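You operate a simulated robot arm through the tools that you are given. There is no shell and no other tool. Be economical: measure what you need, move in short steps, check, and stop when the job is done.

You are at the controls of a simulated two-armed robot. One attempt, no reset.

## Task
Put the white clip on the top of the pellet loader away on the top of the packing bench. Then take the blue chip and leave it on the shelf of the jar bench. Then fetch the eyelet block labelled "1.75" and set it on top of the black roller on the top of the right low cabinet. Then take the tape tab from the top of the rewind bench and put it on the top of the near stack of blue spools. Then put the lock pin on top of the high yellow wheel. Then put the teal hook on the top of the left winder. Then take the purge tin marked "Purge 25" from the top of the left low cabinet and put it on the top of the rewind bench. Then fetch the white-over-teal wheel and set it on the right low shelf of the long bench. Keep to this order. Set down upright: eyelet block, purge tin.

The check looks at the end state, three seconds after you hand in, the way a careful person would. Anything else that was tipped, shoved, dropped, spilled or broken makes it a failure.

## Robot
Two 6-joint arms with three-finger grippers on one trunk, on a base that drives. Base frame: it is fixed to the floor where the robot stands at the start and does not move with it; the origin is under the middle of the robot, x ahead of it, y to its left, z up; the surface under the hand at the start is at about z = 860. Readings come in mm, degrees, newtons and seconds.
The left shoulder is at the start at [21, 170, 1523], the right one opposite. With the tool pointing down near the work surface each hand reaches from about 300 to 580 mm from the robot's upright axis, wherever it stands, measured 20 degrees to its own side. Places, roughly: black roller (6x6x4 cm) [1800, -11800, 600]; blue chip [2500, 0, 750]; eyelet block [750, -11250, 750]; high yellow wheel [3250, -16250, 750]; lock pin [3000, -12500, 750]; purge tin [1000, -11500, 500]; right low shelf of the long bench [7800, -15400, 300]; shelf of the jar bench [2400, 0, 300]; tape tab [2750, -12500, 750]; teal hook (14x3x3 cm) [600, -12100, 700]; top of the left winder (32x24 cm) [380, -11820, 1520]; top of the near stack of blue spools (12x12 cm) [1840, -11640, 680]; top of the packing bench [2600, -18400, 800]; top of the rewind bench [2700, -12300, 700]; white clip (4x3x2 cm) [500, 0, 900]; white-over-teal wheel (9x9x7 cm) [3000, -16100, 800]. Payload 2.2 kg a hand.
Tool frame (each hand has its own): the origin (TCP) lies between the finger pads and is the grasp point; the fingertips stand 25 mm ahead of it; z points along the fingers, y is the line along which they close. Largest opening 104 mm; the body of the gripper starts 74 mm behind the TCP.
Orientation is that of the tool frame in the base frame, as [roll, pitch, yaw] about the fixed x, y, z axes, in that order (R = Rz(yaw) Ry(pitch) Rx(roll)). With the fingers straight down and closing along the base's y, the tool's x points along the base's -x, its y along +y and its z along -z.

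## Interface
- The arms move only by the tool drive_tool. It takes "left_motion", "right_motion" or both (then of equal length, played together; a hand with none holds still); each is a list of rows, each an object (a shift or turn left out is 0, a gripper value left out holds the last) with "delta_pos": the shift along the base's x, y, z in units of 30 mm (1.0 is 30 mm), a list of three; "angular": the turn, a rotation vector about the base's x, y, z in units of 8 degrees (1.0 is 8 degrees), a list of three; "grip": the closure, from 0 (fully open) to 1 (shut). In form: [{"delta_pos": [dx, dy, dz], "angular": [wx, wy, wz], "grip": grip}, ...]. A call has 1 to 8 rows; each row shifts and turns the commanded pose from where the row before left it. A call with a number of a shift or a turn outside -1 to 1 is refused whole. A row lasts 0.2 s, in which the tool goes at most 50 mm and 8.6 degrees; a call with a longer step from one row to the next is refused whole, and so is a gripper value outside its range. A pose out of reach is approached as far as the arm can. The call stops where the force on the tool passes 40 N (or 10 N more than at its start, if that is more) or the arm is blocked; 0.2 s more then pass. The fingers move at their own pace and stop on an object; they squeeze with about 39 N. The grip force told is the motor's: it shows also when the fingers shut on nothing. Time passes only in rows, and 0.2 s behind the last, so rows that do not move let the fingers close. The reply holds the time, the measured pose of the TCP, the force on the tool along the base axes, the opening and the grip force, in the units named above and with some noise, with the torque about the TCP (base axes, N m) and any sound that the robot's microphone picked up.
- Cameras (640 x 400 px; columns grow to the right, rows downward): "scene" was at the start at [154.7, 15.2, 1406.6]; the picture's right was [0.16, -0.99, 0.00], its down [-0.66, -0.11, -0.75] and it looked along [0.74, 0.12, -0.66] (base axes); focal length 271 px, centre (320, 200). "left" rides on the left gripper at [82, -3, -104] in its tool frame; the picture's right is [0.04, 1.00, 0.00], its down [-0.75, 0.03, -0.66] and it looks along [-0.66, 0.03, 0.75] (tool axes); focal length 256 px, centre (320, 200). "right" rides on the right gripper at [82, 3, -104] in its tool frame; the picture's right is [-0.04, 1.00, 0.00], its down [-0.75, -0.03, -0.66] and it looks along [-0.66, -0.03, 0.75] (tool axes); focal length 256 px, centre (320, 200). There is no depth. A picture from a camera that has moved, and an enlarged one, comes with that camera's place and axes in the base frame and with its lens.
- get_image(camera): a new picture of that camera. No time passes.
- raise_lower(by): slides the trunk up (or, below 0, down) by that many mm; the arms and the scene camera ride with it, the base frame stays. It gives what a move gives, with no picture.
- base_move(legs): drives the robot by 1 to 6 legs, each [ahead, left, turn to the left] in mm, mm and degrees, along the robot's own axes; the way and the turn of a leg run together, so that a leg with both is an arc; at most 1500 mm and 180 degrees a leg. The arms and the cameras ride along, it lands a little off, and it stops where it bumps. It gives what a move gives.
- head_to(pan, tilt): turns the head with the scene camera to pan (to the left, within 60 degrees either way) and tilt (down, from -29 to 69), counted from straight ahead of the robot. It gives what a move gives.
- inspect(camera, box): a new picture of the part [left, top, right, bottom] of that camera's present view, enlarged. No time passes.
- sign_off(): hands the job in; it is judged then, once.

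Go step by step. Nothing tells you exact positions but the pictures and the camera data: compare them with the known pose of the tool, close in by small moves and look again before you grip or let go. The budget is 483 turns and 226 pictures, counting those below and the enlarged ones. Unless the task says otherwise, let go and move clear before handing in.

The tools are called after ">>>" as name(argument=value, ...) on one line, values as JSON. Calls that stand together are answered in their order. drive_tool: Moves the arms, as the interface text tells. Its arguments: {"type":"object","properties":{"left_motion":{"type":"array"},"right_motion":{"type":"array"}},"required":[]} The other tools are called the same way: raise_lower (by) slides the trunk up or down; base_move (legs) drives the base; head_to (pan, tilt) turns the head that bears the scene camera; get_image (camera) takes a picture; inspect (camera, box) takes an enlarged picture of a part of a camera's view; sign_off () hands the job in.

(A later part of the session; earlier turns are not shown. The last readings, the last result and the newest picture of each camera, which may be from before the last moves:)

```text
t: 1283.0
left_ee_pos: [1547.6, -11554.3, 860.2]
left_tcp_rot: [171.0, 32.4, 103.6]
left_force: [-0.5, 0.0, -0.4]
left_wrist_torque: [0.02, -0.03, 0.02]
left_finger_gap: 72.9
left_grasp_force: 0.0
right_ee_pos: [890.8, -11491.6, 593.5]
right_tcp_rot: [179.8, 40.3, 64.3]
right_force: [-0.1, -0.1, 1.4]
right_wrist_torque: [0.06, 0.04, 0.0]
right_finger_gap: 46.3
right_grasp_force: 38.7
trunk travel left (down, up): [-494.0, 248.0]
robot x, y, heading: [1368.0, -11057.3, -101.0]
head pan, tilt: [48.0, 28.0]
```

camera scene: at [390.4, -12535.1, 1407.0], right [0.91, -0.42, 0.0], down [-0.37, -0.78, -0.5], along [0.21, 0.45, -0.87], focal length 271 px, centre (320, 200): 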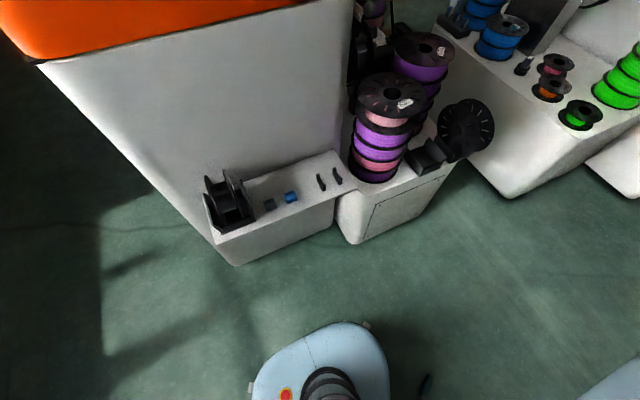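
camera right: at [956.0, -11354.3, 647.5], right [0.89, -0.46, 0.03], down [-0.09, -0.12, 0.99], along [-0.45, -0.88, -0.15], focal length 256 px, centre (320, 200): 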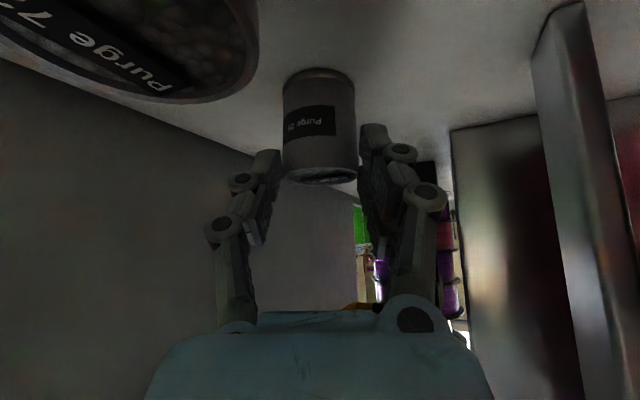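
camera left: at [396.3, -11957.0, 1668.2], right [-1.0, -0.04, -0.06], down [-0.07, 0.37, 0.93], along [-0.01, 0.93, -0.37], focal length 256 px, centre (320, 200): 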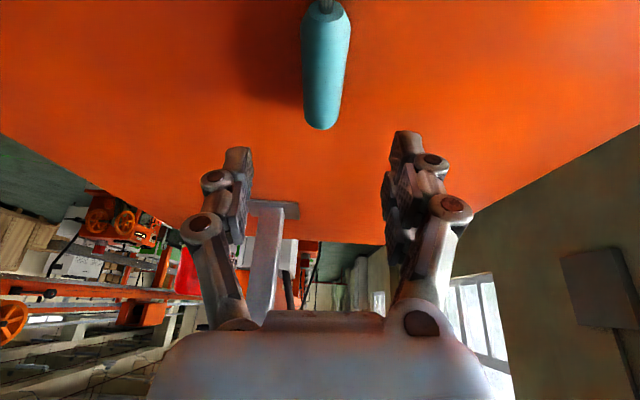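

Purge 25 is gripped at 46 mm. Raising straight up with the trunk, then backing out north.

>>> raise_lower(by=90)

>>> drive_tool(right_motion=[{"delta_pos": [0.4, 0.5, 0.3]}, {"delta_pos": [0.4, 0.6, 0.3]}, {"delta_pos": [0.4, 0.6, 0.3]}, {}])

>>> base_move(legs=[[-250, 60, 0], [-200, 60, 0]])

>>> get_image(camera="right")

```text
t: 1284.3
left_ee_pos: [1547.6, -11553.4, 950.8]
left_tcp_rot: [171.0, 32.4, 103.7]
left_force: [-0.9, -0.1, -0.3]
left_wrist_torque: [0.02, 0.03, 0.04]
left_finger_gap: 72.7
left_grasp_force: 0.2
right_ee_pos: [891.4, -11491.1, 685.4]
right_tcp_rot: [179.8, 40.3, 64.3]
right_force: [0.6, 0.1, -1.7]
right_wrist_torque: [-0.01, 0.02, 0.01]
right_finger_gap: 46.0
right_grasp_force: 39.0
trunk travel left (down, up): [-584.0, 158.0]
robot x, y, heading: [1369.5, -11056.4, -101.1]
head pan, tilt: [48.0, 28.0]
```

```text
t: 1285.3
left_ee_pos: [1547.1, -11553.9, 951.8]
left_tcp_rot: [171.1, 32.4, 103.6]
left_force: [-0.2, 0.4, 0.5]
left_wrist_torque: [0.01, -0.01, 0.02]
left_finger_gap: 73.0
left_grasp_force: 0.0
right_ee_pos: [914.5, -11465.9, 665.7]
right_tcp_rot: [179.9, 40.4, 64.4]
right_force: [-0.5, -0.2, -2.0]
right_wrist_torque: [-0.01, 0.01, -0.01]
right_finger_gap: 46.5
right_grasp_force: 38.9
right hand out of reach, approached as far as the arm can: row 1, 2, 3
trunk travel left (down, up): [-584.0, 158.0]
robot x, y, heading: [1370.7, -11056.7, -101.0]
head pan, tilt: [48.0, 28.0]
```

```text
t: 1288.4
left_ee_pos: [1758.0, -11125.7, 951.9]
left_tcp_rot: [171.0, 32.5, 103.9]
left_force: [0.0, 0.3, 0.4]
left_wrist_torque: [0.0, 0.0, 0.0]
left_finger_gap: 72.9
left_grasp_force: 0.0
right_ee_pos: [1121.8, -11040.3, 666.3]
right_tcp_rot: [179.9, 40.3, 64.7]
right_force: [1.0, 0.8, -1.1]
right_wrist_torque: [-0.02, -0.04, -0.02]
right_finger_gap: 46.2
right_grasp_force: 38.7
trunk travel left (down, up): [-584.0, 158.0]
robot x, y, heading: [1576.3, -10629.4, -100.8]
head pan, tilt: [48.0, 28.0]
```

```text
6 pictures are left
camera right: at [1181.7, -10924.7, 691.8], right [0.89, -0.46, 0.03], down [-0.09, -0.12, 0.99], along [-0.45, -0.88, -0.15], focal length 256 px, centre (320, 200)
```

right: 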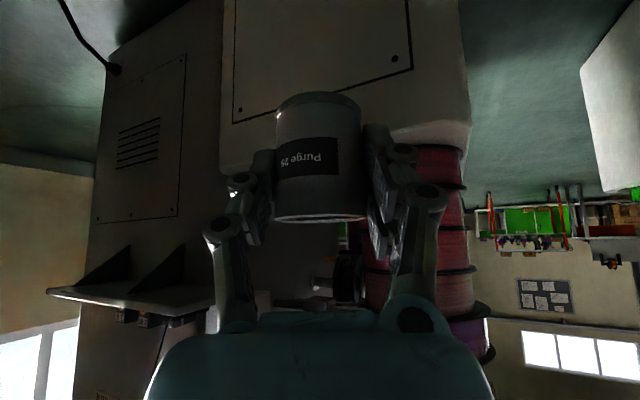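

I have the tin, upright. Now turning round through west and north to face east, lowering the trunk, and reversing out under the strand as before.

>>> base_move(legs=[[0, 0, -130], [0, 0, -129]])

>>> raise_lower(by=-400)

>>> raise_lower(by=-180)

```text
t: 1299.7
left_ee_pos: [2038.2, -10376.4, 951.6]
left_tcp_rot: [171.0, 32.6, -157.5]
left_force: [-0.1, -0.3, -0.2]
left_wrist_torque: [0.01, 0.0, -0.04]
left_finger_gap: 73.0
left_grasp_force: 0.1
right_ee_pos: [2049.1, -11016.1, 665.1]
right_tcp_rot: [179.9, 40.3, 163.4]
right_force: [-0.5, -0.3, -2.1]
right_wrist_torque: [-0.01, 0.02, -0.01]
right_finger_gap: 46.5
right_grasp_force: 39.4
trunk travel left (down, up): [-584.0, 158.0]
robot x, y, heading: [1574.9, -10630.9, -1.9]
head pan, tilt: [48.0, 28.0]
```

```text
t: 1303.5
left_ee_pos: [2031.3, -10361.1, 545.2]
left_tcp_rot: [168.1, 32.5, -159.4]
left_force: [0.0, 0.1, -0.4]
left_wrist_torque: [0.02, 0.02, -0.01]
left_finger_gap: 73.0
left_grasp_force: 0.0
right_ee_pos: [1938.1, -11012.7, 177.5]
right_tcp_rot: [-176.6, 28.2, 165.3]
right_force: [0.2, 0.1, -1.4]
right_wrist_torque: [0.01, 0.01, 0.02]
right_finger_gap: 46.2
right_grasp_force: 39.1
trunk travel left (down, up): [-184.0, 558.0]
robot x, y, heading: [1574.2, -10629.2, -2.0]
head pan, tilt: [48.0, 28.0]
```

```text
t: 1304.8
left_ee_pos: [2029.1, -10348.7, 428.7]
left_tcp_rot: [165.8, 32.5, -161.5]
left_force: [-0.7, -0.1, 1.0]
left_wrist_torque: [0.01, 0.01, 0.01]
left_finger_gap: 72.6
left_grasp_force: 0.0
right_ee_pos: [1867.3, -11009.0, 31.3]
right_tcp_rot: [-174.9, 22.0, 166.0]
right_force: [-8.5, 8.3, 53.3]
right_wrist_torque: [1.84, 0.47, 0.22]
right_finger_gap: 52.3
right_grasp_force: 39.4
trunk travel left (down, up): [-69.0, 673.0]
robot x, y, heading: [1571.9, -10629.5, -1.9]
head pan, tilt: [48.0, 28.0]
stopped: the force on the tool passed its limit at 185 N (the readings are from after the stop); the commanded pose is now the measured one
```

The hand dropped lower than I expected and the tin touched the floor. I'm lifting the hand at once with the arm and checking the tin.

>>> drive_tool(right_motion=[{"delta_pos": [0, 0, 0.3]}, {"delta_pos": [0, 0, 0.7]}, {"delta_pos": [0.3, 0, 0.9]}, {"delta_pos": [0.3, 0, 0.9]}, {"delta_pos": [0.3, 0, 0.9]}, {"delta_pos": [0.3, 0, 0.9]}, {}])

>>> get_image(camera="right")

```text
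t: 1306.3
left_ee_pos: [2028.7, -10349.3, 428.6]
left_tcp_rot: [165.7, 32.4, -161.4]
left_force: [0.7, -0.1, 0.5]
left_wrist_torque: [-0.02, 0.04, -0.03]
left_finger_gap: 72.8
left_grasp_force: 0.1
right_ee_pos: [1903.5, -11012.8, 157.7]
right_tcp_rot: [-175.0, 21.6, 166.0]
right_force: [1.2, -0.2, -1.2]
right_wrist_torque: [0.0, 0.02, 0.02]
right_finger_gap: 45.1
right_grasp_force: 38.7
right hand out of reach, approached as far as the arm can: row 1, 2
trunk travel left (down, up): [-69.0, 673.0]
robot x, y, heading: [1571.4, -10630.9, -2.1]
head pan, tilt: [48.0, 28.0]
```

```text
5 pictures are left
camera right: at [1797.2, -10973.3, 222.2], right [0.31, 0.95, -0.07], down [0.45, -0.08, 0.89], along [0.84, -0.3, -0.46], focal length 256 px, centre (320, 200)
```

right: 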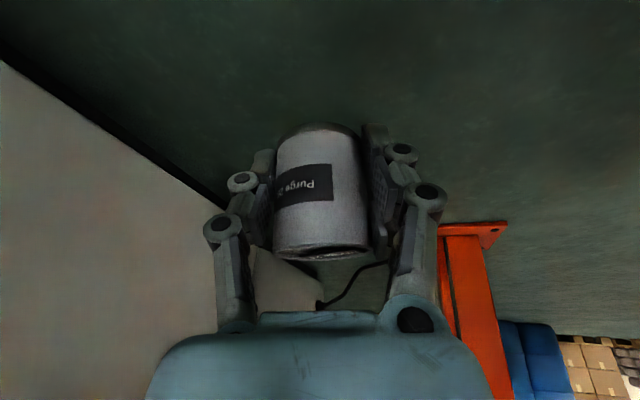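

The tin is still held. I'll restore the tool's tilt so that it's upright again, raise the hand, then reverse out.

>>> drive_tool(right_motion=[{"delta_pos": [0.2, 0, 0.8], "angular": [-0.19, -0.75, 0]}, {"delta_pos": [0.2, 0, 0.8], "angular": [-0.19, -0.75, 0]}, {"delta_pos": [0.2, 0, 0.8], "angular": [-0.19, -0.75, 0]}, {"delta_pos": [0, 0.5, 0.8]}, {"delta_pos": [0, 0.5, 0.5]}, {"delta_pos": [0, 0.5, 0]}, {}])

>>> base_move(legs=[[-500, 35, 2]])

>>> raise_lower(by=-66)

```text
t: 1308.0
left_ee_pos: [2029.3, -10350.5, 428.6]
left_tcp_rot: [165.7, 32.4, -161.5]
left_force: [0.4, 0.7, 0.4]
left_wrist_torque: [0.0, -0.02, -0.02]
left_finger_gap: 72.7
left_grasp_force: 0.1
right_ee_pos: [1919.8, -10964.1, 270.7]
right_tcp_rot: [-174.8, 40.3, 166.1]
right_force: [0.0, -0.4, -1.7]
right_wrist_torque: [-0.02, 0.01, -0.02]
right_finger_gap: 45.2
right_grasp_force: 38.9
trunk travel left (down, up): [-69.0, 673.0]
robot x, y, heading: [1570.7, -10629.3, -2.0]
head pan, tilt: [48.0, 28.0]
```

```text
t: 1310.9
left_ee_pos: [1527.7, -10291.1, 428.6]
left_tcp_rot: [165.7, 32.4, -159.6]
left_force: [0.1, 0.6, 0.5]
left_wrist_torque: [-0.02, 0.03, 0.02]
left_finger_gap: 72.8
left_grasp_force: 0.0
right_ee_pos: [1440.9, -10908.8, 269.1]
right_tcp_rot: [-174.8, 40.2, 168.0]
right_force: [0.4, -0.1, -2.0]
right_wrist_torque: [0.05, 0.0, -0.03]
right_finger_gap: 45.4
right_grasp_force: 39.4
trunk travel left (down, up): [-69.0, 673.0]
robot x, y, heading: [1085.2, -10589.3, -0.7]
head pan, tilt: [48.0, 28.0]
```

```text
t: 1311.9
left_ee_pos: [1525.1, -10285.1, 361.5]
left_tcp_rot: [164.5, 32.4, -160.5]
left_force: [-0.3, -0.2, -0.8]
left_wrist_torque: [0.03, 0.05, -0.04]
left_finger_gap: 72.7
left_grasp_force: 0.0
right_ee_pos: [1439.6, -10907.7, 204.6]
right_tcp_rot: [-174.7, 40.3, 167.9]
right_force: [-0.6, -0.3, -1.0]
right_wrist_torque: [-0.01, 0.01, -0.03]
right_finger_gap: 45.2
right_grasp_force: 38.9
trunk travel left (down, up): [-3.0, 739.0]
robot x, y, heading: [1084.3, -10584.7, -0.0]
head pan, tilt: [48.0, 28.0]
```

Back at the lowest height with the tin upright. Continuing out under the strand and round the post.

>>> base_move(legs=[[-345, 0, 0]])

>>> base_move(legs=[[-60, 90, 0], [-160, 150, 0], [-150, 90, 0]])

>>> base_move(legs=[[-500, 30, 0], [-560, 0, 0]])

```text
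t: 1314.1
left_ee_pos: [1195.7, -10270.0, 362.9]
left_tcp_rot: [164.7, 32.6, -159.5]
left_force: [0.2, -1.6, -0.6]
left_wrist_torque: [0.04, 0.03, 0.03]
left_finger_gap: 72.7
left_grasp_force: 0.1
right_ee_pos: [1119.5, -10893.7, 204.3]
right_tcp_rot: [-174.7, 40.2, 169.0]
right_force: [-1.5, -0.7, -0.9]
right_wrist_torque: [0.05, -0.06, 0.07]
right_finger_gap: 45.3
right_grasp_force: 39.4
trunk travel left (down, up): [-3.0, 739.0]
robot x, y, heading: [758.2, -10576.0, 0.9]
head pan, tilt: [48.0, 28.0]
```

```text
t: 1315.2
left_ee_pos: [1141.0, -10199.1, 363.1]
left_tcp_rot: [164.5, 32.7, -156.8]
left_force: [0.3, 0.1, 0.3]
left_wrist_torque: [-0.01, 0.0, 0.05]
left_finger_gap: 72.7
left_grasp_force: 0.0
right_ee_pos: [1103.1, -10828.0, 206.5]
right_tcp_rot: [-174.7, 41.0, 172.1]
right_force: [0.3, -1.2, -1.4]
right_wrist_torque: [0.02, -0.02, -0.01]
right_finger_gap: 45.4
right_grasp_force: 38.9
trunk travel left (down, up): [-3.0, 739.0]
robot x, y, heading: [717.5, -10528.4, 3.5]
head pan, tilt: [48.0, 28.0]
stopped in leg 1: the robot was blocked; the commanded pose is now the measured one
```

```text
t: 1316.0
left_ee_pos: [1136.1, -10197.7, 362.6]
left_tcp_rot: [164.5, 32.6, -156.6]
left_force: [-0.7, 0.2, -0.1]
left_wrist_torque: [-0.01, -0.02, 0.01]
left_finger_gap: 72.8
left_grasp_force: 0.1
right_ee_pos: [1104.5, -10826.1, 206.9]
right_tcp_rot: [-174.6, 41.3, 172.4]
right_force: [-1.0, -0.8, 0.1]
right_wrist_torque: [0.01, 0.01, -0.01]
right_finger_gap: 45.2
right_grasp_force: 39.2
trunk travel left (down, up): [-3.0, 739.0]
robot x, y, heading: [715.9, -10525.7, 3.6]
head pan, tilt: [48.0, 28.0]
stopped in leg 1: the robot was blocked; the commanded pose is now the measured one
```

Blocked, probably at the post's foot. I'll go straight north first, then back.

>>> base_move(legs=[[40, 60, -3]])

>>> base_move(legs=[[0, 160, 0], [-200, 60, 0]])

>>> base_move(legs=[[-500, 30, 0], [-600, 0, 0]])

```text
t: 1317.0
left_ee_pos: [1189.9, -10157.1, 364.2]
left_tcp_rot: [164.5, 32.8, -159.5]
left_force: [0.4, 0.2, 0.5]
left_wrist_torque: [-0.02, -0.02, -0.04]
left_finger_gap: 73.2
left_grasp_force: 0.1
right_ee_pos: [1125.5, -10784.1, 208.5]
right_tcp_rot: [-174.7, 41.4, 169.3]
right_force: [0.0, 0.2, -1.6]
right_wrist_torque: [0.03, 0.0, -0.01]
right_finger_gap: 45.3
right_grasp_force: 38.9
trunk travel left (down, up): [-3.0, 739.0]
robot x, y, heading: [749.0, -10462.1, 0.9]
head pan, tilt: [48.0, 28.0]
```

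```text
t: 1319.7
left_ee_pos: [986.0, -9942.0, 362.7]
left_tcp_rot: [164.5, 32.7, -159.2]
left_force: [0.1, 0.3, -0.2]
left_wrist_torque: [0.01, -0.02, 0.02]
left_finger_gap: 72.7
left_grasp_force: 0.1
right_ee_pos: [925.9, -10569.6, 208.2]
right_tcp_rot: [-174.8, 41.4, 169.7]
right_force: [-0.4, 0.1, -1.2]
right_wrist_torque: [0.02, 0.03, -0.02]
right_finger_gap: 45.0
right_grasp_force: 39.2
trunk travel left (down, up): [-3.0, 739.0]
robot x, y, heading: [548.8, -10253.8, 1.4]
head pan, tilt: [48.0, 28.0]
```

```text
t: 1325.6
left_ee_pos: [-125.0, -9932.3, 364.5]
left_tcp_rot: [164.5, 32.8, -158.8]
left_force: [0.1, -0.4, 0.0]
left_wrist_torque: [0.0, 0.02, 0.02]
left_finger_gap: 72.7
left_grasp_force: 0.0
right_ee_pos: [-180.8, -10560.4, 207.3]
right_tcp_rot: [-174.7, 41.5, 170.0]
right_force: [-0.6, -0.8, -1.3]
right_wrist_torque: [-0.01, 0.03, 0.0]
right_finger_gap: 45.2
right_grasp_force: 38.7
trunk travel left (down, up): [-3.0, 739.0]
robot x, y, heading: [-561.0, -10247.9, 1.7]
head pan, tilt: [48.0, 28.0]
```

Out in the aisle. Raising the trunk and driving round to the front of the rewind bench.

>>> raise_lower(by=400)

>>> raise_lower(by=100)

>>> base_move(legs=[[-60, 0, 0], [0, 0, -91], [1350, 0, 0], [1350, 0, 0], [0, 0, 88]])

>>> base_move(legs=[[1100, 0, 0], [1100, 0, 0], [1000, 0, 0]])

```text
t: 1329.5
left_ee_pos: [-125.1, -9931.6, 763.2]
left_tcp_rot: [164.4, 32.6, -158.9]
left_force: [-0.1, -0.3, 0.0]
left_wrist_torque: [-0.01, 0.02, 0.01]
left_finger_gap: 72.9
left_grasp_force: 0.1
right_ee_pos: [-181.9, -10560.2, 607.8]
right_tcp_rot: [-174.7, 41.4, 170.0]
right_force: [-0.7, -0.1, -1.2]
right_wrist_torque: [-0.01, 0.01, 0.04]
right_finger_gap: 45.2
right_grasp_force: 38.7
trunk travel left (down, up): [-403.0, 339.0]
robot x, y, heading: [-559.6, -10244.0, 1.4]
head pan, tilt: [48.0, 28.0]
```

```text
t: 1330.8
left_ee_pos: [-125.0, -9932.0, 863.3]
left_tcp_rot: [164.5, 32.7, -158.9]
left_force: [0.6, -0.8, -0.4]
left_wrist_torque: [0.0, 0.01, 0.01]
left_finger_gap: 72.7
left_grasp_force: 0.0
right_ee_pos: [-182.0, -10558.7, 709.0]
right_tcp_rot: [-174.7, 41.4, 170.1]
right_force: [-0.1, -0.5, -2.4]
right_wrist_torque: [-0.02, -0.04, 0.0]
right_finger_gap: 45.3
right_grasp_force: 38.4
trunk travel left (down, up): [-503.0, 239.0]
robot x, y, heading: [-557.7, -10243.9, 1.7]
head pan, tilt: [48.0, 28.0]
```

```text
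t: 1351.9
left_ee_pos: [-236.5, -12630.5, 863.0]
left_tcp_rot: [164.5, 32.8, -165.4]
left_force: [0.3, 0.1, 0.1]
left_wrist_torque: [0.0, 0.0, -0.01]
left_finger_gap: 72.8
left_grasp_force: 0.1
right_ee_pos: [-364.6, -13248.5, 708.4]
right_tcp_rot: [-174.7, 41.4, 163.6]
right_force: [-0.3, -0.5, -1.2]
right_wrist_torque: [0.0, -0.02, 0.01]
right_finger_gap: 45.3
right_grasp_force: 38.6
trunk travel left (down, up): [-503.0, 239.0]
robot x, y, heading: [-705.6, -12894.1, -4.9]
head pan, tilt: [48.0, 28.0]
```

```text
t: 1367.7
left_ee_pos: [2970.9, -12878.5, 863.4]
left_tcp_rot: [164.5, 32.7, -164.4]
left_force: [-0.5, 0.0, 1.2]
left_wrist_torque: [0.01, 0.05, 0.0]
left_finger_gap: 73.0
left_grasp_force: 0.1
right_ee_pos: [2855.6, -13498.2, 709.0]
right_tcp_rot: [-174.7, 41.4, 164.6]
right_force: [0.6, 0.1, -1.1]
right_wrist_torque: [-0.01, -0.01, 0.0]
right_finger_gap: 45.2
right_grasp_force: 39.0
trunk travel left (down, up): [-503.0, 239.0]
robot x, y, heading: [2510.4, -13147.1, -3.9]
head pan, tilt: [48.0, 28.0]
```

Raising the tin above bench height, turning to face the bench, and moving up.

>>> raise_lower(by=150)

>>> base_move(legs=[[0, 0, 94], [255, 0, 0]])

>>> get_image(camera="right")

```text
t: 1369.4
left_ee_pos: [2970.5, -12878.3, 1013.2]
left_tcp_rot: [164.5, 32.8, -164.4]
left_force: [0.6, -0.2, 0.3]
left_wrist_torque: [-0.02, 0.0, 0.0]
left_finger_gap: 72.7
left_grasp_force: 0.1
right_ee_pos: [2854.2, -13498.9, 858.4]
right_tcp_rot: [-174.7, 41.4, 164.6]
right_force: [-1.0, -0.3, -0.8]
right_wrist_torque: [0.02, 0.0, 0.03]
right_finger_gap: 45.1
right_grasp_force: 38.9
trunk travel left (down, up): [-653.0, 89.0]
robot x, y, heading: [2509.1, -13148.4, -3.6]
head pan, tilt: [48.0, 28.0]
```

```text
t: 1375.2
left_ee_pos: [2214.7, -12444.9, 1013.1]
left_tcp_rot: [164.4, 32.7, -71.1]
left_force: [0.6, 0.3, 0.0]
left_wrist_torque: [-0.06, 0.01, 0.03]
left_finger_gap: 72.6
left_grasp_force: 0.0
right_ee_pos: [2838.7, -12529.5, 858.1]
right_tcp_rot: [-174.6, 41.3, -102.3]
right_force: [-0.9, -0.2, -1.4]
right_wrist_torque: [-0.05, -0.01, -0.04]
right_finger_gap: 45.3
right_grasp_force: 38.8
trunk travel left (down, up): [-653.0, 89.0]
robot x, y, heading: [2507.6, -12894.8, 89.1]
head pan, tilt: [48.0, 28.0]
```

```text
4 pictures are left
camera right: at [2800.4, -12651.9, 880.4], right [-0.95, 0.3, -0.04], down [0.0, 0.14, 0.99], along [0.3, 0.94, -0.13], focal length 256 px, centre (320, 200)
```

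right: 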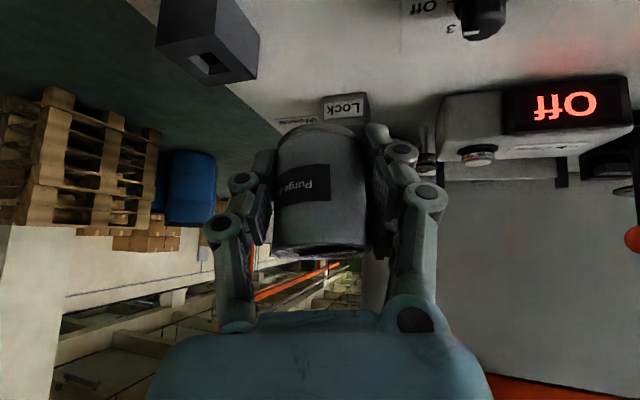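

The tin hangs over a clear patch between the dark socket and the knob, about 75 mm up. Correcting the small roll and lowering.

>>> drive_tool(right_motion=[{"angular": [0.1, 0.49, 0.44]}, {}])

>>> raise_lower(by=-60)

>>> raise_lower(by=-7)

>>> raise_lower(by=-6)

>>> raise_lower(by=-5)

```text
t: 1375.8
left_ee_pos: [2214.9, -12445.8, 1011.4]
left_tcp_rot: [164.5, 32.7, -71.3]
left_force: [-0.4, -0.2, -0.4]
left_wrist_torque: [0.0, -0.04, -0.02]
left_finger_gap: 72.7
left_grasp_force: 0.0
right_ee_pos: [2838.7, -12528.7, 859.3]
right_tcp_rot: [180.0, 41.3, -102.3]
right_force: [-0.5, -0.6, -1.8]
right_wrist_torque: [-0.03, -0.01, -0.04]
right_finger_gap: 45.2
right_grasp_force: 39.5
trunk travel left (down, up): [-653.0, 89.0]
robot x, y, heading: [2512.7, -12895.5, 89.4]
head pan, tilt: [48.0, 28.0]
```

```text
t: 1376.8
left_ee_pos: [2215.1, -12446.6, 953.4]
left_tcp_rot: [164.6, 32.8, -71.3]
left_force: [1.2, 0.6, 0.1]
left_wrist_torque: [0.0, -0.04, -0.05]
left_finger_gap: 72.7
left_grasp_force: 0.0
right_ee_pos: [2839.8, -12528.9, 798.4]
right_tcp_rot: [-179.9, 41.4, -102.2]
right_force: [-0.8, -0.5, -1.3]
right_wrist_torque: [0.02, 0.01, 0.02]
right_finger_gap: 45.1
right_grasp_force: 38.5
trunk travel left (down, up): [-593.0, 149.0]
robot x, y, heading: [2508.8, -12892.5, 89.1]
head pan, tilt: [48.0, 28.0]
```

```text
t: 1377.4
left_ee_pos: [2213.9, -12447.1, 946.1]
left_tcp_rot: [164.6, 32.7, -71.3]
left_force: [0.4, 0.0, 0.2]
left_wrist_torque: [-0.01, 0.0, -0.04]
left_finger_gap: 72.8
left_grasp_force: 0.0
right_ee_pos: [2839.2, -12528.9, 792.3]
right_tcp_rot: [180.0, 41.3, -102.3]
right_force: [-0.6, 1.0, -0.6]
right_wrist_torque: [-0.07, 0.03, 0.01]
right_finger_gap: 45.0
right_grasp_force: 38.9
trunk travel left (down, up): [-586.0, 156.0]
robot x, y, heading: [2514.0, -12895.3, 89.1]
head pan, tilt: [48.0, 28.0]
```

```text
t: 1377.9
left_ee_pos: [2214.3, -12446.1, 939.5]
left_tcp_rot: [164.5, 32.9, -71.1]
left_force: [-0.1, 0.5, -0.8]
left_wrist_torque: [0.02, -0.01, -0.01]
left_finger_gap: 72.8
left_grasp_force: 0.0
right_ee_pos: [2839.6, -12528.2, 785.2]
right_tcp_rot: [179.9, 41.3, -102.4]
right_force: [0.3, 0.4, -0.5]
right_wrist_torque: [-0.01, 0.01, 0.02]
right_finger_gap: 45.1
right_grasp_force: 39.3
trunk travel left (down, up): [-580.0, 162.0]
robot x, y, heading: [2510.4, -12895.3, 89.3]
head pan, tilt: [48.0, 28.0]
```

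```text
t: 1378.5
left_ee_pos: [2214.6, -12446.9, 935.3]
left_tcp_rot: [164.4, 32.8, -71.2]
left_force: [-0.1, 0.4, 0.2]
left_wrist_torque: [0.01, 0.01, 0.05]
left_finger_gap: 72.8
left_grasp_force: 0.0
right_ee_pos: [2838.9, -12529.0, 780.6]
right_tcp_rot: [-180.0, 41.3, -102.3]
right_force: [-0.3, 0.7, 0.0]
right_wrist_torque: [0.0, -0.01, 0.01]
right_finger_gap: 45.1
right_grasp_force: 38.9
trunk travel left (down, up): [-575.0, 167.0]
robot x, y, heading: [2511.0, -12890.2, 89.3]
head pan, tilt: [48.0, 28.0]
```

Still no contact. Continuing in small steps.

>>> raise_lower(by=-5)

>>> raise_lower(by=-5)

>>> raise_lower(by=-5)

>>> raise_lower(by=-4)

```text
t: 1379.0
left_ee_pos: [2215.0, -12446.6, 930.6]
left_tcp_rot: [164.5, 32.8, -71.1]
left_force: [0.0, -0.2, 0.9]
left_wrist_torque: [-0.01, 0.03, -0.01]
left_finger_gap: 72.6
left_grasp_force: 0.1
right_ee_pos: [2839.4, -12529.5, 775.2]
right_tcp_rot: [180.0, 41.3, -102.3]
right_force: [0.2, 0.0, -1.2]
right_wrist_torque: [0.0, 0.01, -0.01]
right_finger_gap: 45.4
right_grasp_force: 38.9
trunk travel left (down, up): [-570.0, 172.0]
robot x, y, heading: [2514.1, -12893.1, 89.2]
head pan, tilt: [48.0, 28.0]
```

```text
t: 1379.6
left_ee_pos: [2213.6, -12447.2, 926.0]
left_tcp_rot: [164.7, 32.7, -71.2]
left_force: [0.3, -0.5, 0.9]
left_wrist_torque: [-0.02, 0.0, 0.01]
left_finger_gap: 72.9
left_grasp_force: 0.1
right_ee_pos: [2839.0, -12528.6, 774.4]
right_tcp_rot: [180.0, 41.8, -102.3]
right_force: [3.7, -5.2, 23.6]
right_wrist_torque: [-0.03, 0.53, 0.09]
right_finger_gap: 45.3
right_grasp_force: 38.7
trunk travel left (down, up): [-565.0, 177.0]
robot x, y, heading: [2509.1, -12895.8, 89.2]
head pan, tilt: [48.0, 28.0]
```

```text
t: 1379.9
left_ee_pos: [2214.0, -12446.7, 924.2]
left_tcp_rot: [164.6, 32.7, -71.2]
left_force: [-0.3, 0.0, 0.2]
left_wrist_torque: [0.01, 0.01, -0.01]
left_finger_gap: 72.7
left_grasp_force: 0.0
right_ee_pos: [2840.2, -12526.1, 773.7]
right_tcp_rot: [179.9, 42.0, -102.2]
right_force: [-0.1, -7.9, 16.7]
right_wrist_torque: [-0.18, 0.54, 0.24]
right_finger_gap: 45.2
right_grasp_force: 39.1
trunk travel left (down, up): [-564.0, 178.0]
robot x, y, heading: [2511.9, -12895.5, 89.3]
head pan, tilt: [48.0, 28.0]
stopped: the force on the tool passed its limit at 46 N (the readings are from after the stop); the commanded pose is now the measured one
```

```text
t: 1380.4
left_ee_pos: [2216.1, -12447.7, 920.8]
left_tcp_rot: [164.6, 32.8, -71.4]
left_force: [0.3, 0.5, 0.6]
left_wrist_torque: [-0.02, 0.02, 0.01]
left_finger_gap: 72.7
left_grasp_force: 0.1
right_ee_pos: [2839.3, -12524.2, 774.1]
right_tcp_rot: [179.8, 42.6, -102.3]
right_force: [-0.7, -7.3, 17.6]
right_wrist_torque: [-0.2, 0.53, 0.24]
right_finger_gap: 45.1
right_grasp_force: 38.8
trunk travel left (down, up): [-560.0, 182.0]
robot x, y, heading: [2513.0, -12893.8, 89.3]
head pan, tilt: [48.0, 28.0]
stopped: the force on the tool passed its limit at 43 N (the readings are from after the stop); the commanded pose is now the measured one
```

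In contact and steady. Opening slowly, then withdrawing back along the tool axis.

>>> drive_tool(right_motion=[{"grip": 0.5}, {"grip": 0.4}, {"grip": 0.3}, {"grip": 0.25}, {"delta_pos": [-0.12, -0.5, 0.55]}, {"delta_pos": [-0.15, -0.65, 0.72]}, {"delta_pos": [-0.15, -0.65, 0.72]}, {"delta_pos": [-0.15, -0.65, 0.72]}])

>>> get_image(camera="right")

```text
t: 1382.2
left_ee_pos: [2215.8, -12446.2, 921.3]
left_tcp_rot: [164.5, 32.7, -71.4]
left_force: [-0.2, -0.2, 0.1]
left_wrist_torque: [0.0, -0.01, -0.01]
left_finger_gap: 72.9
left_grasp_force: 0.0
right_ee_pos: [2825.5, -12598.2, 854.4]
right_tcp_rot: [179.9, 42.4, -102.2]
right_force: [-0.6, -0.1, 0.3]
right_wrist_torque: [0.01, 0.04, 0.02]
right_finger_gap: 78.2
right_grasp_force: 0.0
trunk travel left (down, up): [-560.0, 182.0]
robot x, y, heading: [2511.4, -12893.1, 89.1]
head pan, tilt: [48.0, 28.0]
```

```text
3 pictures are left
camera right: at [2794.4, -12724.8, 874.6], right [-0.97, 0.24, 0.03], down [0.05, 0.11, 0.99], along [0.23, 0.97, -0.12], focal length 256 px, centre (320, 200)
```

right: 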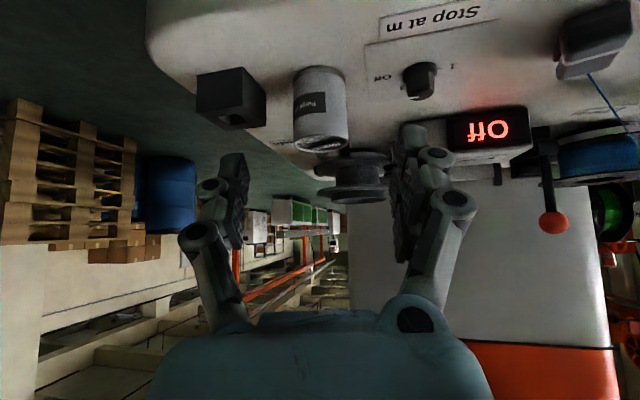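

The purge tin stands upright on the rewind bench. Last is the white-over-teal wheel, which I've triangulated to (2973, −16064), knob top z ≈ 876. I'll fold the left arm aside and travel round to the sorting bench.

>>> base_move(legs=[[-170, 0, 0]])

>>> drive_tool(left_motion=[{"delta_pos": [-0.35, -0.9, 0]}, {"delta_pos": [-0.35, -0.9, 0]}, {"delta_pos": [-0.35, -0.9, 0]}, {"delta_pos": [-0.35, -0.9, 0]}, {"delta_pos": [-0.35, -0.9, 0]}, {"delta_pos": [-0.35, -0.9, 0]}, {"delta_pos": [-0.35, -0.9, 0]}, {"delta_pos": [-0.35, -0.9, 0]}])

>>> base_move(legs=[[0, 750, 1], [0, 740, 0], [-1350, 0, 0], [-1350, 0, 0]])

>>> base_move(legs=[[-1300, 0, 0]])

```text
t: 1383.6
left_ee_pos: [2214.2, -12614.2, 920.4]
left_tcp_rot: [164.6, 32.8, -71.2]
left_force: [0.0, -0.5, -0.4]
left_wrist_torque: [-0.01, 0.01, 0.02]
left_finger_gap: 72.8
left_grasp_force: 0.0
right_ee_pos: [2821.8, -12766.1, 854.3]
right_tcp_rot: [179.8, 42.4, -102.3]
right_force: [0.2, 0.0, 0.8]
right_wrist_torque: [0.0, 0.02, 0.0]
right_finger_gap: 78.0
right_grasp_force: 0.0
trunk travel left (down, up): [-560.0, 182.0]
robot x, y, heading: [2508.2, -13064.8, 89.2]
head pan, tilt: [48.0, 28.0]
```

```text
t: 1385.4
left_ee_pos: [2127.7, -12832.0, 919.5]
left_tcp_rot: [164.6, 32.8, -71.3]
left_force: [-0.1, 0.2, 0.6]
left_wrist_torque: [0.02, 0.01, 0.0]
left_finger_gap: 72.7
left_grasp_force: 0.1
right_ee_pos: [2821.2, -12764.9, 854.0]
right_tcp_rot: [179.9, 42.3, -102.3]
right_force: [-0.1, -1.2, 0.3]
right_wrist_torque: [-0.04, -0.01, 0.0]
right_finger_gap: 78.2
right_grasp_force: 0.0
trunk travel left (down, up): [-560.0, 182.0]
robot x, y, heading: [2508.0, -13063.0, 89.2]
head pan, tilt: [48.0, 28.0]
```

```text
t: 1406.0
left_ee_pos: [724.4, -15601.1, 920.9]
left_tcp_rot: [164.5, 32.7, -68.0]
left_force: [-0.2, -0.1, -0.7]
left_wrist_torque: [-0.02, -0.04, 0.02]
left_finger_gap: 72.7
left_grasp_force: 0.0
right_ee_pos: [1411.5, -15495.8, 852.7]
right_tcp_rot: [179.9, 42.3, -99.0]
right_force: [0.0, -1.9, 0.2]
right_wrist_torque: [-0.02, 0.03, -0.01]
right_finger_gap: 78.0
right_grasp_force: 0.0
trunk travel left (down, up): [-560.0, 182.0]
robot x, y, heading: [1112.2, -15811.1, 92.2]
head pan, tilt: [48.0, 28.0]
```

```text
t: 1412.5
left_ee_pos: [772.2, -16883.4, 919.8]
left_tcp_rot: [164.5, 32.8, -68.9]
left_force: [0.7, -0.3, 0.3]
left_wrist_torque: [0.02, -0.01, 0.02]
left_finger_gap: 72.5
left_grasp_force: 0.0
right_ee_pos: [1460.8, -16789.7, 854.2]
right_tcp_rot: [179.9, 42.4, -100.0]
right_force: [0.4, -0.6, -0.2]
right_wrist_torque: [-0.01, -0.02, 0.04]
right_finger_gap: 78.0
right_grasp_force: 0.2
trunk travel left (down, up): [-560.0, 182.0]
robot x, y, heading: [1158.3, -17096.9, 91.4]
head pan, tilt: [48.0, 28.0]
```

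Now east along the corridor, then up to the sorting bench with the hand raised.

>>> raise_lower(by=160)

>>> base_move(legs=[[0, -750, -1.4], [0, -750, 0]])

```text
t: 1414.3
left_ee_pos: [770.8, -16883.7, 1080.0]
left_tcp_rot: [164.5, 32.6, -69.0]
left_force: [0.5, -0.6, 0.5]
left_wrist_torque: [-0.02, 0.01, 0.01]
left_finger_gap: 72.7
left_grasp_force: 0.0
right_ee_pos: [1461.6, -16789.6, 1013.3]
right_tcp_rot: [179.9, 42.3, -100.1]
right_force: [-0.5, -0.1, -1.1]
right_wrist_torque: [0.02, 0.02, 0.01]
right_finger_gap: 77.9
right_grasp_force: 0.1
trunk travel left (down, up): [-720.0, 22.0]
robot x, y, heading: [1158.9, -17094.8, 91.8]
head pan, tilt: [48.0, 28.0]
```

```text
t: 1422.1
left_ee_pos: [2289.0, -16857.3, 1079.9]
left_tcp_rot: [164.6, 32.8, -70.8]
left_force: [-0.3, 0.5, 0.7]
left_wrist_torque: [-0.02, 0.02, -0.01]
left_finger_gap: 72.6
left_grasp_force: 0.0
right_ee_pos: [2981.1, -16785.7, 1014.1]
right_tcp_rot: [179.9, 42.4, -101.7]
right_force: [0.5, -0.1, 0.6]
right_wrist_torque: [0.02, 0.0, 0.03]
right_finger_gap: 78.0
right_grasp_force: 0.0
trunk travel left (down, up): [-720.0, 22.0]
robot x, y, heading: [2670.6, -17086.2, 89.8]
head pan, tilt: [48.0, 28.0]
```

>>> base_move(legs=[[490, 0, 0]])

>>> drive_tool(right_motion=[{"delta_pos": [-0.2, 0.8, 0]}, {"delta_pos": [-0.2, 0.8, 0]}, {"delta_pos": [-0.2, 0.8, -0.2]}, {"delta_pos": [-0.2, 0.8, -0.4]}, {"delta_pos": [0, 0.6, -0.4]}, {}])

>>> get_image(camera="right")

```text
t: 1425.1
left_ee_pos: [2297.2, -16349.3, 1079.6]
left_tcp_rot: [164.4, 32.6, -71.5]
left_force: [-0.4, -0.5, 0.4]
left_wrist_torque: [0.03, 0.03, 0.02]
left_finger_gap: 72.6
left_grasp_force: 0.1
right_ee_pos: [2990.7, -16285.3, 1013.8]
right_tcp_rot: [179.9, 42.3, -102.5]
right_force: [0.6, 0.3, 0.1]
right_wrist_torque: [0.0, 0.01, -0.01]
right_finger_gap: 78.3
right_grasp_force: 0.1
trunk travel left (down, up): [-720.0, 22.0]
robot x, y, heading: [2672.2, -16580.1, 89.0]
head pan, tilt: [48.0, 28.0]
```

```text
t: 1426.5
left_ee_pos: [2299.2, -16350.1, 1080.0]
left_tcp_rot: [164.4, 32.7, -71.6]
left_force: [-0.5, -0.3, -0.6]
left_wrist_torque: [0.03, 0.01, 0.04]
left_finger_gap: 72.5
left_grasp_force: 0.0
right_ee_pos: [2967.2, -16171.8, 984.9]
right_tcp_rot: [179.9, 42.4, -102.4]
right_force: [0.1, 0.5, 1.0]
right_wrist_torque: [0.01, -0.01, 0.0]
right_finger_gap: 77.9
right_grasp_force: 0.0
trunk travel left (down, up): [-720.0, 22.0]
robot x, y, heading: [2679.6, -16582.7, 89.2]
head pan, tilt: [48.0, 28.0]
```

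```text
2 pictures are left
camera right: at [2937.1, -16299.2, 1006.2], right [-0.97, 0.24, 0.03], down [0.06, 0.11, 0.99], along [0.24, 0.96, -0.12], focal length 256 px, centre (320, 200)
```

right: 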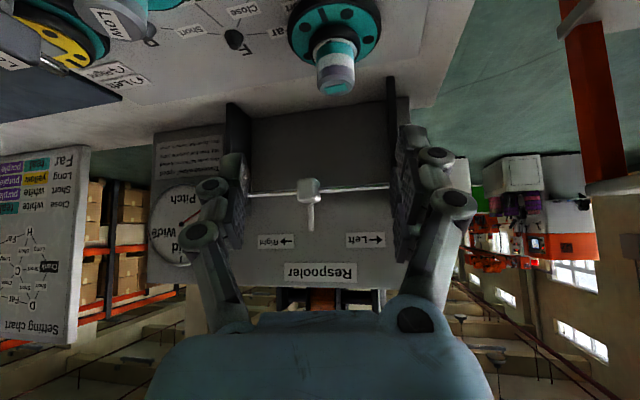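

The white-over-teal knob is dead ahead at about (2973, −16078, 852). Sliding in and gripping the knob.

>>> drive_tool(right_motion=[{"delta_pos": [0.05, 0, -0.9]}, {"delta_pos": [0.03, 0.72, -0.8]}, {"delta_pos": [0.03, 0.72, -0.8]}, {"delta_pos": [0.02, 0.72, -0.8]}, {"delta_pos": [0, 0.7, -0.8]}, {}, {"grip": 0.6}, {"grip": 0.8}])

>>> drive_tool(right_motion=[{"grip": 1}, {"grip": 1}, {"grip": 1}])

```text
t: 1428.3
left_ee_pos: [2297.6, -16350.5, 1079.1]
left_tcp_rot: [164.5, 32.7, -71.5]
left_force: [0.4, -0.1, -0.7]
left_wrist_torque: [-0.01, -0.06, 0.03]
left_finger_gap: 72.8
left_grasp_force: 0.0
right_ee_pos: [2970.1, -16085.8, 863.0]
right_tcp_rot: [179.8, 42.4, -102.5]
right_force: [-4.3, 0.0, 0.1]
right_wrist_torque: [0.09, 0.07, 0.0]
right_finger_gap: 45.3
right_grasp_force: 33.8
trunk travel left (down, up): [-720.0, 22.0]
robot x, y, heading: [2678.3, -16581.7, 88.7]
head pan, tilt: [48.0, 28.0]
```

```text
t: 1429.1
left_ee_pos: [2297.0, -16349.9, 1078.8]
left_tcp_rot: [164.7, 32.7, -71.4]
left_force: [0.3, -0.3, -0.4]
left_wrist_torque: [-0.03, 0.02, -0.04]
left_finger_gap: 72.6
left_grasp_force: 0.2
right_ee_pos: [2970.7, -16087.1, 864.0]
right_tcp_rot: [179.8, 42.4, -102.4]
right_force: [-7.2, 1.0, 0.2]
right_wrist_torque: [0.05, 0.32, 0.12]
right_finger_gap: 44.6
right_grasp_force: 38.9
trunk travel left (down, up): [-720.0, 22.0]
robot x, y, heading: [2677.0, -16580.3, 89.0]
head pan, tilt: [48.0, 28.0]
```

Gripped at 45 mm. Lifting vertically, then backing away.

>>> drive_tool(right_motion=[{"delta_pos": [0, 0, 0.3]}, {"delta_pos": [0, 0, 0.6]}, {"delta_pos": [0, 0, 0.8]}, {"delta_pos": [0, 0, 0.8]}, {"delta_pos": [0, 0, 0.8]}, {"delta_pos": [0, 0, 0.6]}, {}])

>>> base_move(legs=[[-450, 0, 1]])

```text
t: 1430.7
left_ee_pos: [2298.1, -16349.8, 1079.9]
left_tcp_rot: [164.5, 32.8, -71.4]
left_force: [-0.4, -0.4, -0.5]
left_wrist_torque: [-0.02, -0.03, 0.0]
left_finger_gap: 72.7
left_grasp_force: 0.0
right_ee_pos: [2971.5, -16085.8, 977.3]
right_tcp_rot: [179.9, 42.3, -102.4]
right_force: [-0.5, 0.1, -0.6]
right_wrist_torque: [-0.02, 0.02, 0.01]
right_finger_gap: 44.9
right_grasp_force: 38.9
trunk travel left (down, up): [-720.0, 22.0]
robot x, y, heading: [2681.9, -16577.8, 89.2]
head pan, tilt: [48.0, 28.0]
```

```text
t: 1433.4
left_ee_pos: [2290.2, -16814.4, 1079.7]
left_tcp_rot: [164.6, 32.7, -70.5]
left_force: [0.8, 0.0, 0.0]
left_wrist_torque: [0.01, 0.01, 0.04]
left_finger_gap: 72.8
left_grasp_force: 0.0
right_ee_pos: [2959.9, -16539.9, 976.5]
right_tcp_rot: [179.9, 42.3, -101.4]
right_force: [0.7, 0.2, -0.7]
right_wrist_torque: [-0.05, 0.01, -0.01]
right_finger_gap: 44.7
right_grasp_force: 39.2
trunk travel left (down, up): [-720.0, 22.0]
robot x, y, heading: [2671.8, -17040.8, 90.1]
head pan, tilt: [48.0, 28.0]
```

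The wheel is held. With two pictures left, I'll turn east, drive toward the long bench, and use one picture to find its right low shelf.

>>> base_move(legs=[[0, 0, -90], [1250, 0, 0], [1250, 0, 0], [0, 0, 25]])

>>> head_to(pan=0, tilt=18)

>>> get_image(camera="scene")

```text
t: 1450.7
left_ee_pos: [5196.6, -16576.5, 1079.3]
left_tcp_rot: [164.5, 32.7, -134.0]
left_force: [0.4, 0.1, -0.8]
left_wrist_torque: [-0.02, -0.03, -0.01]
left_finger_gap: 72.8
left_grasp_force: 0.0
right_ee_pos: [5740.8, -17052.4, 975.7]
right_tcp_rot: [179.9, 42.4, -164.8]
right_force: [-1.1, -0.9, -2.0]
right_wrist_torque: [-0.05, 0.03, -0.01]
right_finger_gap: 35.3
right_grasp_force: 38.6
trunk travel left (down, up): [-720.0, 22.0]
robot x, y, heading: [5165.1, -17018.8, 26.7]
head pan, tilt: [48.0, 28.0]
```

```text
t: 1451.9
left_ee_pos: [5195.1, -16575.8, 1078.1]
left_tcp_rot: [164.4, 32.7, -134.0]
left_force: [0.0, 0.2, -0.4]
left_wrist_torque: [0.03, -0.01, -0.02]
left_finger_gap: 72.8
left_grasp_force: 0.0
right_ee_pos: [5740.7, -17052.4, 976.0]
right_tcp_rot: [179.9, 42.2, -164.9]
right_force: [0.3, 0.2, -2.3]
right_wrist_torque: [-0.01, -0.03, -0.02]
right_finger_gap: 35.5
right_grasp_force: 38.1
trunk travel left (down, up): [-720.0, 22.0]
robot x, y, heading: [5165.0, -17021.0, 26.5]
head pan, tilt: [0.0, 18.0]
```

```text
1 pictures are left
camera scene: at [5312.6, -16944.7, 1448.9], right [0.45, -0.89, 0.0], down [-0.28, -0.14, -0.95], along [0.85, 0.43, -0.31], focal length 271 px, centre (320, 200)
```

scene: 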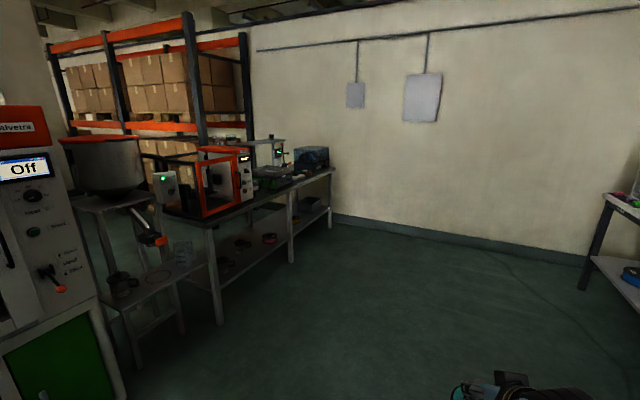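

The long bench's right section spans x ≈ 7340–8310 with its front at y ≈ −15600 and the low shelf at about z 320. The wheel is still held. Driving over to stand before it, facing north.

>>> base_move(legs=[[0, 0, -26.5], [1150, 0, 0], [1150, 0, 0], [0, 0, 90]])

>>> base_move(legs=[[550, 0, 0]])

>>> raise_lower(by=-300)

```text
t: 1468.5
left_ee_pos: [7069.7, -16824.2, 1079.6]
left_tcp_rot: [164.5, 32.7, -65.9]
left_force: [0.8, -0.4, 0.4]
left_wrist_torque: [0.01, 0.04, 0.0]
left_finger_gap: 72.9
left_grasp_force: 0.2
right_ee_pos: [7714.5, -16495.7, 976.2]
right_tcp_rot: [179.9, 42.4, -96.8]
right_force: [0.3, 0.2, -2.0]
right_wrist_torque: [-0.02, 0.0, -0.01]
right_finger_gap: 35.4
right_grasp_force: 39.0
trunk travel left (down, up): [-720.0, 22.0]
robot x, y, heading: [7471.6, -17016.4, 94.5]
head pan, tilt: [0.0, 18.0]
```

```text
t: 1471.7
left_ee_pos: [7022.1, -16285.7, 1079.2]
left_tcp_rot: [164.5, 32.7, -65.1]
left_force: [-0.4, 0.5, 0.3]
left_wrist_torque: [0.03, 0.01, 0.0]
left_finger_gap: 72.6
left_grasp_force: 0.0
right_ee_pos: [7662.6, -15951.2, 975.2]
right_tcp_rot: [179.9, 42.4, -96.3]
right_force: [-0.2, 0.9, -1.6]
right_wrist_torque: [-0.05, 0.05, 0.0]
right_finger_gap: 35.4
right_grasp_force: 38.9
trunk travel left (down, up): [-720.0, 22.0]
robot x, y, heading: [7421.2, -16476.3, 95.2]
head pan, tilt: [0.0, 18.0]
```

```text
t: 1474.7
left_ee_pos: [7022.1, -16286.9, 779.7]
left_tcp_rot: [164.5, 32.8, -65.1]
left_force: [0.3, 0.6, -1.4]
left_wrist_torque: [-0.01, 0.01, -0.01]
left_finger_gap: 72.8
left_grasp_force: 0.2
right_ee_pos: [7663.4, -15951.0, 676.2]
right_tcp_rot: [179.9, 42.3, -96.3]
right_force: [-0.1, 0.4, -0.8]
right_wrist_torque: [0.0, 0.03, -0.05]
right_finger_gap: 35.1
right_grasp_force: 39.2
trunk travel left (down, up): [-420.0, 322.0]
robot x, y, heading: [7423.4, -16476.2, 95.1]
head pan, tilt: [0.0, 18.0]
```

Steady so far. Squaring the heading and lowering further to just above shelf height.

>>> base_move(legs=[[0, -120, -5]])

>>> raise_lower(by=-150)

>>> raise_lower(by=-100)

```text
t: 1475.9
left_ee_pos: [7160.5, -16247.0, 780.0]
left_tcp_rot: [164.3, 32.7, -70.1]
left_force: [0.8, -0.5, 0.1]
left_wrist_torque: [0.02, 0.0, 0.01]
left_finger_gap: 72.9
left_grasp_force: 0.0
right_ee_pos: [7828.0, -15967.1, 675.9]
right_tcp_rot: [179.8, 42.2, -101.1]
right_force: [0.2, 0.1, -1.0]
right_wrist_torque: [-0.05, 0.03, 0.03]
right_finger_gap: 35.1
right_grasp_force: 38.9
trunk travel left (down, up): [-420.0, 322.0]
robot x, y, heading: [7544.6, -16468.3, 90.3]
head pan, tilt: [0.0, 18.0]
```

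```text
t: 1477.7
left_ee_pos: [7160.8, -16247.5, 630.0]
left_tcp_rot: [164.5, 32.8, -70.0]
left_force: [-0.3, -0.4, 0.3]
left_wrist_torque: [-0.02, 0.01, 0.02]
left_finger_gap: 72.8
left_grasp_force: 0.0
right_ee_pos: [7826.9, -15968.8, 524.3]
right_tcp_rot: [179.9, 42.3, -101.1]
right_force: [-0.3, -0.6, -1.5]
right_wrist_torque: [-0.05, 0.0, 0.0]
right_finger_gap: 35.1
right_grasp_force: 38.6
trunk travel left (down, up): [-270.0, 472.0]
robot x, y, heading: [7542.7, -16469.2, 90.4]
head pan, tilt: [0.0, 18.0]
```

```text
t: 1479.0
left_ee_pos: [7159.4, -16247.3, 529.1]
left_tcp_rot: [164.5, 32.9, -70.1]
left_force: [-0.1, -0.7, 0.0]
left_wrist_torque: [0.02, -0.04, -0.01]
left_finger_gap: 72.7
left_grasp_force: 0.1
right_ee_pos: [7826.3, -15967.0, 426.5]
right_tcp_rot: [179.9, 42.3, -101.0]
right_force: [0.5, -0.5, -0.6]
right_wrist_torque: [-0.04, -0.01, -0.03]
right_finger_gap: 35.3
right_grasp_force: 39.4
trunk travel left (down, up): [-170.0, 572.0]
robot x, y, heading: [7544.1, -16462.9, 90.6]
head pan, tilt: [0.0, 18.0]
```

Orientation kept. Moving closer and using the last picture to check the shelf before going in.

>>> base_move(legs=[[170, 0, 0]])

>>> get_image(camera="right")

```text
t: 1480.5
left_ee_pos: [7158.8, -16077.0, 529.5]
left_tcp_rot: [164.5, 32.8, -70.2]
left_force: [0.4, 0.8, -0.4]
left_wrist_torque: [0.02, 0.01, 0.0]
left_finger_gap: 73.2
left_grasp_force: 0.1
right_ee_pos: [7826.5, -15797.5, 425.6]
right_tcp_rot: [179.9, 42.2, -101.0]
right_force: [-0.2, -0.2, -0.9]
right_wrist_torque: [-0.03, 0.0, 0.01]
right_finger_gap: 35.2
right_grasp_force: 39.1
trunk travel left (down, up): [-170.0, 572.0]
robot x, y, heading: [7544.9, -16299.7, 90.3]
head pan, tilt: [0.0, 18.0]
```

```text
0 pictures are left
camera right: at [7799.1, -15923.9, 446.5], right [-0.98, 0.22, 0.03], down [0.05, 0.11, 0.99], along [0.21, 0.97, -0.12], focal length 256 px, centre (320, 200)
```

right: 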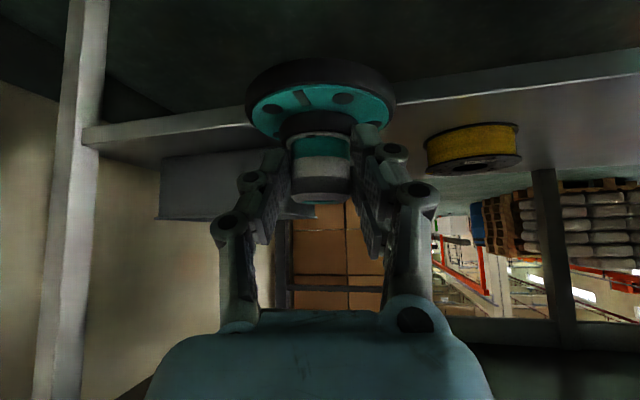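

The wheel hangs upright, and the shelf ahead (z ≈ 290) is free between a grey box and a yellow spool, right where I'm heading. No pictures remain, so I'll rely on force from here: in 260 mm, then lowering in small steps.

>>> base_move(legs=[[262, 0, 0]])

>>> raise_lower(by=-30)

>>> raise_lower(by=-10)

>>> raise_lower(by=-6)

>>> raise_lower(by=-6)

```text
t: 1482.3
left_ee_pos: [7155.8, -15817.0, 530.1]
left_tcp_rot: [164.5, 32.8, -70.0]
left_force: [0.9, 0.5, -0.5]
left_wrist_torque: [0.0, 0.02, 0.0]
left_finger_gap: 72.8
left_grasp_force: 0.1
right_ee_pos: [7822.8, -15534.8, 425.9]
right_tcp_rot: [179.8, 42.2, -100.8]
right_force: [-0.2, 0.3, -2.0]
right_wrist_torque: [-0.04, 0.0, 0.03]
right_finger_gap: 35.3
right_grasp_force: 38.7
trunk travel left (down, up): [-170.0, 572.0]
robot x, y, heading: [7542.4, -16038.0, 90.3]
head pan, tilt: [0.0, 18.0]
```

```text
t: 1483.1
left_ee_pos: [7154.7, -15816.7, 499.7]
left_tcp_rot: [164.5, 32.6, -69.9]
left_force: [0.0, 0.5, -0.8]
left_wrist_torque: [-0.02, -0.01, 0.03]
left_finger_gap: 72.6
left_grasp_force: 0.1
right_ee_pos: [7822.1, -15534.7, 395.7]
right_tcp_rot: [179.9, 42.3, -100.9]
right_force: [0.5, 0.5, -1.0]
right_wrist_torque: [-0.02, 0.06, 0.02]
right_finger_gap: 35.1
right_grasp_force: 39.1
trunk travel left (down, up): [-140.0, 602.0]
robot x, y, heading: [7541.3, -16039.1, 90.3]
head pan, tilt: [0.0, 18.0]
```

```text
t: 1483.7
left_ee_pos: [7156.7, -15816.3, 490.1]
left_tcp_rot: [164.5, 32.7, -69.9]
left_force: [-0.2, -1.2, -0.3]
left_wrist_torque: [0.0, 0.02, 0.0]
left_finger_gap: 72.9
left_grasp_force: 0.2
right_ee_pos: [7822.3, -15534.8, 386.0]
right_tcp_rot: [179.9, 42.2, -100.9]
right_force: [-0.4, -0.2, -0.6]
right_wrist_torque: [-0.01, -0.01, 0.0]
right_finger_gap: 35.0
right_grasp_force: 39.4
trunk travel left (down, up): [-130.0, 612.0]
robot x, y, heading: [7541.1, -16035.7, 90.6]
head pan, tilt: [0.0, 18.0]
```

```text
t: 1484.2
left_ee_pos: [7155.3, -15817.2, 483.3]
left_tcp_rot: [164.5, 32.7, -70.0]
left_force: [0.2, -0.1, 0.0]
left_wrist_torque: [0.0, 0.0, 0.03]
left_finger_gap: 72.6
left_grasp_force: 0.0
right_ee_pos: [7822.4, -15535.0, 379.4]
right_tcp_rot: [179.8, 42.3, -100.9]
right_force: [0.3, -0.7, -2.2]
right_wrist_torque: [-0.05, 0.02, 0.01]
right_finger_gap: 35.0
right_grasp_force: 38.5
trunk travel left (down, up): [-124.0, 618.0]
robot x, y, heading: [7540.9, -16037.0, 90.6]
head pan, tilt: [0.0, 18.0]
```

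```text
t: 1484.8
left_ee_pos: [7156.0, -15816.9, 478.1]
left_tcp_rot: [164.6, 32.7, -69.9]
left_force: [-0.6, -0.5, -0.2]
left_wrist_torque: [0.02, -0.04, 0.01]
left_finger_gap: 72.8
left_grasp_force: 0.1
right_ee_pos: [7821.3, -15534.6, 374.2]
right_tcp_rot: [179.9, 42.2, -100.9]
right_force: [-1.1, -0.1, -1.4]
right_wrist_torque: [-0.01, 0.02, 0.03]
right_finger_gap: 35.0
right_grasp_force: 39.4
trunk travel left (down, up): [-118.0, 624.0]
robot x, y, heading: [7539.7, -16040.0, 90.7]
head pan, tilt: [0.0, 18.0]
```

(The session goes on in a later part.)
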